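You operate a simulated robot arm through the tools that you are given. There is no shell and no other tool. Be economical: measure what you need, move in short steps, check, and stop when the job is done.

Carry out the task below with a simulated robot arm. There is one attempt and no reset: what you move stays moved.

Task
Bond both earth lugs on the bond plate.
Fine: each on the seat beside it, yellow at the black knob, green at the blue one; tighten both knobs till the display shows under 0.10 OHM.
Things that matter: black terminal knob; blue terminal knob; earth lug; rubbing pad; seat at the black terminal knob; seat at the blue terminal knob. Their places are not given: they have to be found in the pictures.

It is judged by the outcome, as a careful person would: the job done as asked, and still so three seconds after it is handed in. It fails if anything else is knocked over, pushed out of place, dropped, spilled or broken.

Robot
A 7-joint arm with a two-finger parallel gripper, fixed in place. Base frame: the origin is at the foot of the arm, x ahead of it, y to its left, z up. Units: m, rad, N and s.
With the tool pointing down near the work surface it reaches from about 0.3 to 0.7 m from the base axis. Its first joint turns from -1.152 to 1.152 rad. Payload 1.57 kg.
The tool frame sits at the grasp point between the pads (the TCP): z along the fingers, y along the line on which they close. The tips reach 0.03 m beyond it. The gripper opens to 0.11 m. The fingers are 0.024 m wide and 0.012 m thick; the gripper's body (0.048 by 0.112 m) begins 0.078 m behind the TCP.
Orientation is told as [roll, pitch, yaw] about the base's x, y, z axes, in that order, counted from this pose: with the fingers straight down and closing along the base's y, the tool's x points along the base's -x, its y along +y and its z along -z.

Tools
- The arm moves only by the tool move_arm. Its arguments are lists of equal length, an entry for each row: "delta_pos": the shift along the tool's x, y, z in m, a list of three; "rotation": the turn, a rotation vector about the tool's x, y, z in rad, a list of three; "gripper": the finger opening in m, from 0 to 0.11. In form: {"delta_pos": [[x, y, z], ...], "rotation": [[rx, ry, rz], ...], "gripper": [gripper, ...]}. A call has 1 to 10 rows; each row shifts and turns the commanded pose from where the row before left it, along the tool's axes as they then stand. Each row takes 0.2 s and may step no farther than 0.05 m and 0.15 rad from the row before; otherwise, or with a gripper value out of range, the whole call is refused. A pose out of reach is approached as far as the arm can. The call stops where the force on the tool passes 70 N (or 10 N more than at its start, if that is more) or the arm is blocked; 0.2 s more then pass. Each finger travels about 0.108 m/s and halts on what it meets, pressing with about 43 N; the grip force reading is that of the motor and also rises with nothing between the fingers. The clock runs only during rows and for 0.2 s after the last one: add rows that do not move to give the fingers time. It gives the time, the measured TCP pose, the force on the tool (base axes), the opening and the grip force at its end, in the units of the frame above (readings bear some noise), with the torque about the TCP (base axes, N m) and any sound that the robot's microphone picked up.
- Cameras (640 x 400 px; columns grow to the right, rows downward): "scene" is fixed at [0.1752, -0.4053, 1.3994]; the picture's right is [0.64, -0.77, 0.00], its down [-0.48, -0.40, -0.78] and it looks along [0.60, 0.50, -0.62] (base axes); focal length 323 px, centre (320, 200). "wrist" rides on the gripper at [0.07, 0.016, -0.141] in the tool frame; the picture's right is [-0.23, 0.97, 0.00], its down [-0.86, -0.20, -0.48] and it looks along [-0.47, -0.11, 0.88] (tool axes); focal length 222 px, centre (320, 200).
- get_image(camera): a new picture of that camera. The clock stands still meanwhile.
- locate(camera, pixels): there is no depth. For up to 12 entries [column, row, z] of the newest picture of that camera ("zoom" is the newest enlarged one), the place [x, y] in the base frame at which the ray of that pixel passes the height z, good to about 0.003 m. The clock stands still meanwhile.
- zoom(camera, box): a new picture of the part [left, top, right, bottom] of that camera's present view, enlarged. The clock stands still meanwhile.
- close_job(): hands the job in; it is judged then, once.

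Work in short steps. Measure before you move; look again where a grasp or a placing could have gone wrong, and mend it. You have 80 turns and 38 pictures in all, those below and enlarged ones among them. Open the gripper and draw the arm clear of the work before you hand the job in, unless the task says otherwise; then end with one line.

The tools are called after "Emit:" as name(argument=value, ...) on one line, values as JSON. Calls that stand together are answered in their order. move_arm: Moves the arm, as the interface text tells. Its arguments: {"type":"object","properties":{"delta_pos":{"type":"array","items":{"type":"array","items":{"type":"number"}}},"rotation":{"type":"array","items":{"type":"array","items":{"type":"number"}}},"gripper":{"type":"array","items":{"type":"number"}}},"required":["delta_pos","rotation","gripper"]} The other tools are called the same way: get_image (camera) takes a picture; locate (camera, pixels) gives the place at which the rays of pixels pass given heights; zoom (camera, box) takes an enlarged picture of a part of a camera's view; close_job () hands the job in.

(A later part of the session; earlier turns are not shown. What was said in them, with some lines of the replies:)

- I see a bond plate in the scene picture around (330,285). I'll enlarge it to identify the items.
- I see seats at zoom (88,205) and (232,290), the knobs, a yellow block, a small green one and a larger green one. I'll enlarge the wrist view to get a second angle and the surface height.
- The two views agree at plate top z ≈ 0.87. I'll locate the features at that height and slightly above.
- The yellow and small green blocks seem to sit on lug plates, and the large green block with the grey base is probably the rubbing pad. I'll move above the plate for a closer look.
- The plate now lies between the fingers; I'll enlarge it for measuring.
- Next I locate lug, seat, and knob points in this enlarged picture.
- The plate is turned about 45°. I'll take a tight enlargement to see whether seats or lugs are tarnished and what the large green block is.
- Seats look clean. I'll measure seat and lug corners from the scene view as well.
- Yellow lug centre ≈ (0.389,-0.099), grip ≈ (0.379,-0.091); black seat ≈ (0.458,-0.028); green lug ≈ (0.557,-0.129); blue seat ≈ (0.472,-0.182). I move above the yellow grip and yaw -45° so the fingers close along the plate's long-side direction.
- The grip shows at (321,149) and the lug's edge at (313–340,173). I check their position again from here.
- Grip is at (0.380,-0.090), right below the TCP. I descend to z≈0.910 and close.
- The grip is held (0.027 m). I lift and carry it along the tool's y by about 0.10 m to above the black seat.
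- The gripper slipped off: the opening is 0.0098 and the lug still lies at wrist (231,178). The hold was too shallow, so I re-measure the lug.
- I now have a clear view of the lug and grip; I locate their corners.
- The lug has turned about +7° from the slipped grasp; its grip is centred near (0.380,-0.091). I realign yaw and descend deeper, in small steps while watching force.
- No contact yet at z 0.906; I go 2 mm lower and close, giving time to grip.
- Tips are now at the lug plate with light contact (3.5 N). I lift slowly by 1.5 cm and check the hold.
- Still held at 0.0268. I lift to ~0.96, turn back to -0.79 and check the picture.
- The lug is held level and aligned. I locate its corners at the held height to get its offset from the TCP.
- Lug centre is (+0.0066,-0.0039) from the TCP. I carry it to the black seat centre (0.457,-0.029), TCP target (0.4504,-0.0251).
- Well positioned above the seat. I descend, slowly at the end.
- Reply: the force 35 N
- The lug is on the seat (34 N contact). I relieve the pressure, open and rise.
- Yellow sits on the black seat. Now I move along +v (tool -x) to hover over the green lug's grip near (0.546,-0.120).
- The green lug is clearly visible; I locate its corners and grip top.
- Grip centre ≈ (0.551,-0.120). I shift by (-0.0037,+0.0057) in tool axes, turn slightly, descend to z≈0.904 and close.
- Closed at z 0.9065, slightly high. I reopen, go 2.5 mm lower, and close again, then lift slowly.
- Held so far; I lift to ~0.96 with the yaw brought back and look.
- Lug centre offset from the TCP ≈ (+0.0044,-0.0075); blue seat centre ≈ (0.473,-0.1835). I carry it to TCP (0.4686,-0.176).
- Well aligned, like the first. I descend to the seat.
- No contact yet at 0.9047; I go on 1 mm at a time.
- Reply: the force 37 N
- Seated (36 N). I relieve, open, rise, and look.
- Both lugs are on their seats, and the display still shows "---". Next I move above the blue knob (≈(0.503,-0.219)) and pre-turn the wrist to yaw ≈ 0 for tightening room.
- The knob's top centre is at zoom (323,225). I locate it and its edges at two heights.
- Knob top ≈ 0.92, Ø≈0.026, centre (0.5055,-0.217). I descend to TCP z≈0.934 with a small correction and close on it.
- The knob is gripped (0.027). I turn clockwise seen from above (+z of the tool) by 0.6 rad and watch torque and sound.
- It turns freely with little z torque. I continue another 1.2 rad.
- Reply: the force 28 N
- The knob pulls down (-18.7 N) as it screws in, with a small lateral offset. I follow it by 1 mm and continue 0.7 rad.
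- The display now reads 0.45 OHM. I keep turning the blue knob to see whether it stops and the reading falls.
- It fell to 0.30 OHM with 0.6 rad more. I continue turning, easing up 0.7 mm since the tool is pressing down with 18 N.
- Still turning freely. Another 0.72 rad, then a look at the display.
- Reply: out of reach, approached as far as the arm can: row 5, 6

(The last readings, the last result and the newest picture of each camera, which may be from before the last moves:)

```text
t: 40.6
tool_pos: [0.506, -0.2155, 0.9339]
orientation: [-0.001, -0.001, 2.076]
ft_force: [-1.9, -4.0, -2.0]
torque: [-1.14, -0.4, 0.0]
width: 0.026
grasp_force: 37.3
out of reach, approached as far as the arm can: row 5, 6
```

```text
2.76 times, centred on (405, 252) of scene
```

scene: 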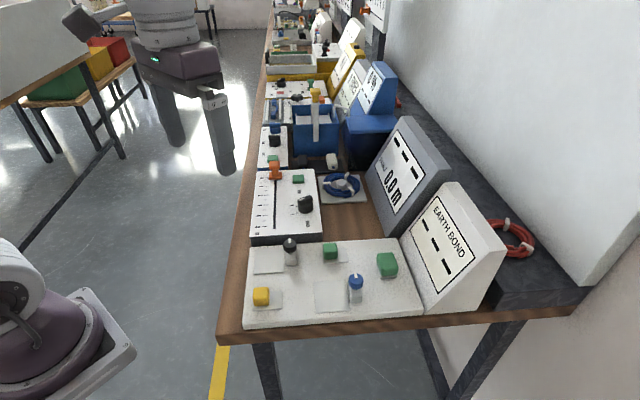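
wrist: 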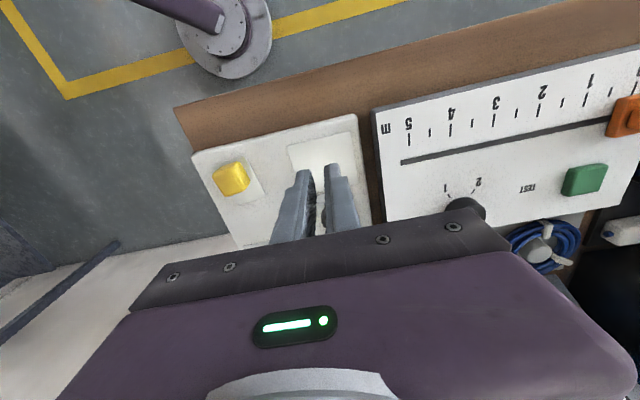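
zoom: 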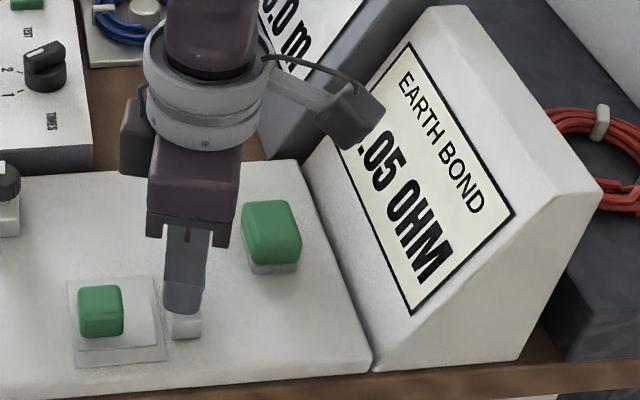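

Display reads 0.05 OHM with the wrist at its limit. I release the blue knob, rise, and begin unwinding the wrist.

Emit:
move_arm(delta_pos=[[0, 0, 0], [0, 0, 0], [0, 0, -0.03], [0, 0, -0.04], [0, 0, 0], [0, 0, 0], [0, 0, 0], [0, 0, 0], [0, 0, 0], [0, 0, 0]], rotation=[[0, 0, 0], [0, 0, 0], [0, 0, 0], [0, 0, 0], [0, 0, -0.14], [0, 0, -0.14], [0, 0, -0.14], [0, 0, -0.14], [0, 0, -0.14], [0, 0, -0.14]], gripper=[0.045, 0.045, 0.045, 0.045, 0.045, 0.045, 0.045, 0.045, 0.045, 0.045])

Emit:
zoom(camera="scene", box=[230, 170, 510, 345])

```text
t: 42.8
tool_pos: [0.5059, -0.218, 1.004]
orientation: [0.001, 0.003, 2.917]
ft_force: [0.4, -0.2, -0.1]
torque: [0.01, -0.01, 0.0]
width: 0.0451
grasp_force: 0.1
```

```text
2.29 times, centred on (370, 258) of scene
```

zoom: 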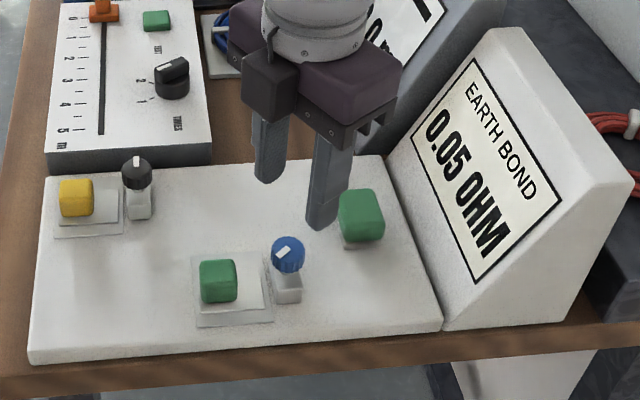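

0.05 OHM holds after release. I unwind the wrist to about yaw +0.3 for the black knob.

Emit:
move_arm(delta_pos=[[0, 0, 0], [0, 0, 0], [0, 0, 0], [0, 0, 0], [0, 0, 0], [0, 0, 0], [0, 0, 0], [0, 0, 0], [0, 0, 0], [0, 0, 0]], rotation=[[0, 0, -0.141], [0, 0, -0.141], [0, 0, -0.141], [0, 0, -0.141], [0, 0, -0.141], [0, 0, -0.141], [0, 0, -0.141], [0, 0, -0.141], [0, 0, -0.141], [0, 0, -0.141]], gripper=[0.045, 0.045, 0.045, 0.045, 0.045, 0.045, 0.045, 0.045, 0.045, 0.045])

Emit:
move_arm(delta_pos=[[0, 0, 0], [0, 0, 0], [0, 0, 0], [0, 0, 0], [0, 0, 0], [0, 0, 0], [0, 0, 0], [0, 0, 0], [0, 0, 0], [0, 0, 0]], rotation=[[0, 0, -0.141], [0, 0, -0.141], [0, 0, -0.141], [0, 0, -0.141], [0, 0, -0.141], [0, 0, -0.141], [0, 0, -0.141], [0, 0, -0.141], [0, 0, -0.141], [0, 0, -0.141]], gripper=[0.045, 0.045, 0.045, 0.045, 0.045, 0.045, 0.045, 0.045, 0.045, 0.045])

```text
t: 45.0
tool_pos: [0.5064, -0.2166, 1.0055]
orientation: [0.002, 0.0, -1.957]
ft_force: [-0.4, 0.1, -0.5]
torque: [0.02, 0.0, 0.01]
width: 0.045
grasp_force: 0.0
```

```text
t: 47.2
tool_pos: [0.5062, -0.2159, 1.0043]
orientation: [-0.002, 0.0, -0.545]
ft_force: [0.2, -0.4, 0.3]
torque: [0.01, -0.01, 0.02]
width: 0.0451
grasp_force: 0.0
```

Four more rows bring yaw to 0; then I translate to above the black knob (0.493,-0.061) and turn on to +0.28.

Emit:
move_arm(delta_pos=[[0, 0, 0], [0, 0, 0], [0, 0, 0], [0, 0, 0], [0.003, 0.038, 0], [0.003, 0.039, 0], [0.003, 0.039, 0], [0.0042, 0.039, 0], [0, 0, 0], [0, 0, 0]], rotation=[[0, 0, -0.136], [0, 0, -0.136], [0, 0, -0.136], [0, 0, -0.137], [0, 0, 0], [0, 0, 0], [0, 0, 0], [0, 0, 0], [0, 0, -0.14], [0, 0, -0.14]], gripper=[0.045, 0.045, 0.045, 0.045, 0.045, 0.045, 0.045, 0.045, 0.045, 0.045])

Emit:
zoom(camera="wrist", box=[240, 100, 400, 200])

```text
t: 49.4
tool_pos: [0.4938, -0.0603, 1.0038]
orientation: [0.001, 0.0, 0.28]
ft_force: [0.0, -0.1, 0.0]
torque: [-0.01, 0.01, 0.0]
width: 0.045
grasp_force: 0.1
```

```text
4.00 times, centred on (320, 150) of wrist
```

zoom: 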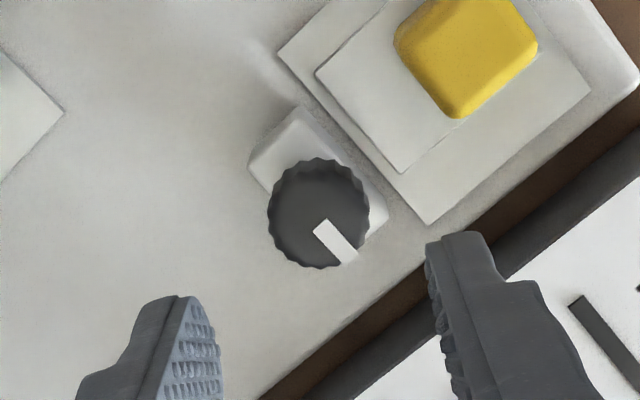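

The black knob centre is at zoom (320,213); I locate it.

Emit:
locate(camera="zoom", pixels=[[320, 213, 0.918], [268, 213, 0.915], [371, 213, 0.915], [320, 158, 0.915], [322, 269, 0.918]])

```text
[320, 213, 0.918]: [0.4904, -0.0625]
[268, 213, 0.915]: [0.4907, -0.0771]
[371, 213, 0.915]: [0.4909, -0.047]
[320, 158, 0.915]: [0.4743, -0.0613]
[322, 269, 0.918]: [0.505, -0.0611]
```

Centre ≈ (0.4905,-0.062). I correct by (0.0037,-0.0007) in tool axes, descend to z≈0.9335 and close.

Emit:
move_arm(delta_pos=[[0.0037, -0.0007, 0.03], [0, 0, 0.025], [0, 0, 0.01], [0, 0, 0.005], [0, 0, 0], [0, 0, 0], [0, 0, 0]], rotation=[[0, 0, 0], [0, 0, 0], [0, 0, 0], [0, 0, 0], [0, 0, 0], [0, 0, 0], [0, 0, 0]], gripper=[0.045, 0.045, 0.045, 0.045, 0.03, 0.0, 0.0])

Emit:
move_arm(delta_pos=[[0, 0, 0], [0, 0, 0], [0, 0, 0], [0, 0, 0], [0, 0, 0]], rotation=[[0, 0, 0.12], [0, 0, 0.12], [0, 0, 0.12], [0, 0, 0.12], [0, 0, 0.12]], gripper=[0.0, 0.0, 0.0, 0.0, 0.0])

```text
t: 51.0
tool_pos: [0.4904, -0.0617, 0.9336]
orientation: [0.002, -0.002, 0.276]
ft_force: [-4.4, 14.1, -0.2]
torque: [0.14, -0.18, -0.01]
width: 0.0268
grasp_force: 37.8
```

```text
t: 52.2
tool_pos: [0.4904, -0.0602, 0.9332]
orientation: [0.001, 0.004, -0.323]
ft_force: [0.2, 31.4, -28.8]
torque: [0.34, 0.39, 0.12]
width: 0.0271
grasp_force: 37.6
```

Gripped and turning, but with 31 N sideways and 29 N downward pull. I ease by 1.5 mm toward +y and 1 mm down, then continue.

Emit:
move_arm(delta_pos=[[0.0005, 0.0014, 0.001], [0, 0, 0], [0, 0, 0], [0, 0, 0], [0, 0, 0], [0, 0, 0]], rotation=[[0, 0, 0], [0, 0, 0.12], [0, 0, 0.12], [0, 0, 0.12], [0, 0, 0.12], [0, 0, 0]], gripper=[0.0, 0.0, 0.0, 0.0, 0.0, 0.0])

```text
t: 53.6
tool_pos: [0.4918, -0.0602, 0.9326]
orientation: [0.002, -0.003, -0.806]
ft_force: [13.6, 19.2, -14.1]
torque: [-0.18, -0.82, -0.03]
width: 0.0261
grasp_force: 37.4
```

Still (14,19) N lateral; I ease another millimetre and continue 1 rad.

Emit:
move_arm(delta_pos=[[0.0002, 0.0012, 0.0005], [0, 0, 0], [0, 0, 0], [0, 0, 0], [0, 0, 0], [0, 0, 0], [0, 0, 0], [0, 0, 0], [0, 0, 0]], rotation=[[0, 0, 0], [0, 0, 0.125], [0, 0, 0.125], [0, 0, 0.125], [0, 0, 0.125], [0, 0, 0.125], [0, 0, 0.125], [0, 0, 0.125], [0, 0, 0.125]], gripper=[0.0, 0.0, 0.0, 0.0, 0.0, 0.0, 0.0, 0.0, 0.0])

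```text
t: 55.6
tool_pos: [0.4916, -0.0614, 0.9328]
orientation: [0.004, 0.0, -1.805]
ft_force: [22.8, -0.8, 32.4]
torque: [-0.18, -0.27, 0.03]
width: 0.0265
grasp_force: 37.7
```

Now +32 N vertical and 23 N in x; I ease up 1 mm and 1 mm in +x, and continue 1 rad.

Emit:
move_arm(delta_pos=[[0.0002, 0.001, -0.001], [0, 0, 0], [0, 0, 0], [0, 0, 0], [0, 0, 0], [0, 0, 0], [0, 0, 0], [0, 0, 0], [0, 0, 0]], rotation=[[0, 0, 0], [0, 0, 0.125], [0, 0, 0.125], [0, 0, 0.125], [0, 0, 0.125], [0, 0, 0.125], [0, 0, 0.125], [0, 0, 0.125], [0, 0, 0.125]], gripper=[0.0, 0.0, 0.0, 0.0, 0.0, 0.0, 0.0, 0.0, 0.0])

Emit:
zoom(camera="scene", box=[230, 170, 510, 345])

```text
t: 57.6
tool_pos: [0.4916, -0.0618, 0.933]
orientation: [0.001, 0.0, -2.806]
ft_force: [15.0, -14.3, -19.1]
torque: [-0.25, 0.19, 0.04]
width: 0.026
grasp_force: 36.8
```

```text
2.29 times, centred on (370, 258) of scene
```

zoom: 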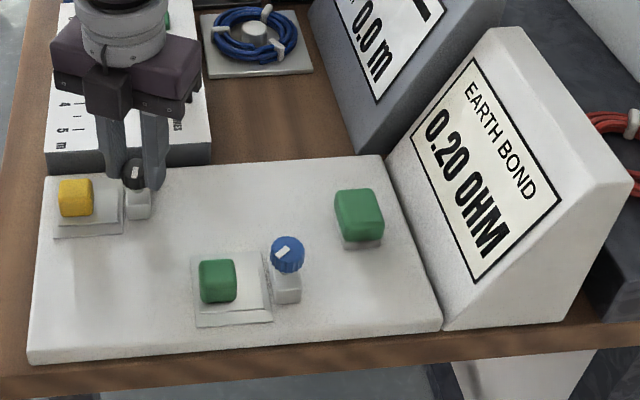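

The display shows 0.20 OHM. I turn a further 0.84 rad, following slightly.

Emit:
move_arm(delta_pos=[[0.0004, 0.0007, 0.0005], [0, 0, 0], [0, 0, 0], [0, 0, 0], [0, 0, 0], [0, 0, 0], [0, 0, 0], [0, 0, 0]], rotation=[[0, 0, 0], [0, 0, 0.12], [0, 0, 0.12], [0, 0, 0.12], [0, 0, 0.12], [0, 0, 0.12], [0, 0, 0.12], [0, 0, 0.12]], gripper=[0.0, 0.0, 0.0, 0.0, 0.0, 0.0, 0.0, 0.0])

Emit:
zoom(camera="scene", box=[230, 170, 510, 345])

```text
t: 59.4
tool_pos: [0.4922, -0.0606, 0.9326]
orientation: [0.001, -0.001, 2.638]
ft_force: [-1.8, -14.6, -32.5]
torque: [-0.11, 0.07, 0.0]
width: 0.0259
grasp_force: 37.2
```

```text
2.29 times, centred on (370, 258) of scene
```

zoom: 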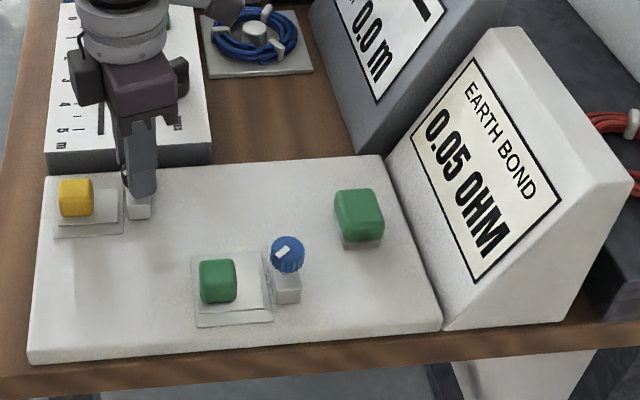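

The display reads 0.05 OHM. I release the black knob, rise straight up, draw back and check that it holds.

Emit:
move_arm(delta_pos=[[0, 0, 0], [0, 0, 0], [0, 0, -0.03], [0, 0, -0.04], [0, 0, -0.05], [0, 0, -0.05], [0, 0, 0], [0, 0, 0], [0, 0, 0]], rotation=[[0, 0, 0], [0, 0, 0], [0, 0, 0], [0, 0, 0], [0, 0, 0], [0, 0, 0], [0, 0, 0], [0, 0, 0], [0, 0, 0]], gripper=[0.045, 0.045, 0.045, 0.045, 0.045, 0.045, 0.06, 0.06, 0.06])

Emit:
zoom(camera="scene", box=[230, 170, 510, 345])

```text
t: 61.4
tool_pos: [0.4913, -0.0593, 1.1038]
orientation: [-0.001, -0.002, 2.64]
ft_force: [0.1, -0.1, 0.3]
torque: [0.01, 0.0, 0.0]
width: 0.0598
grasp_force: 0.1
```

```text
2.29 times, centred on (370, 258) of scene
```

zoom: 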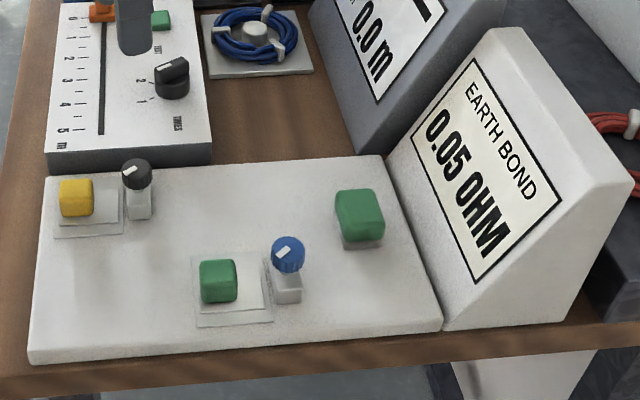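

Both lugs are on their seats and the display holds at 0.05 OHM. The arm is clear and the gripper open, so I hand the job in.

Emit:
close_job()

```text
The job is handed in.
```

The yellow lug is on the seat at the black knob and the green lug is on the seat at the blue knob. Both knobs are tightened, and the display reads 0.05 OHM.
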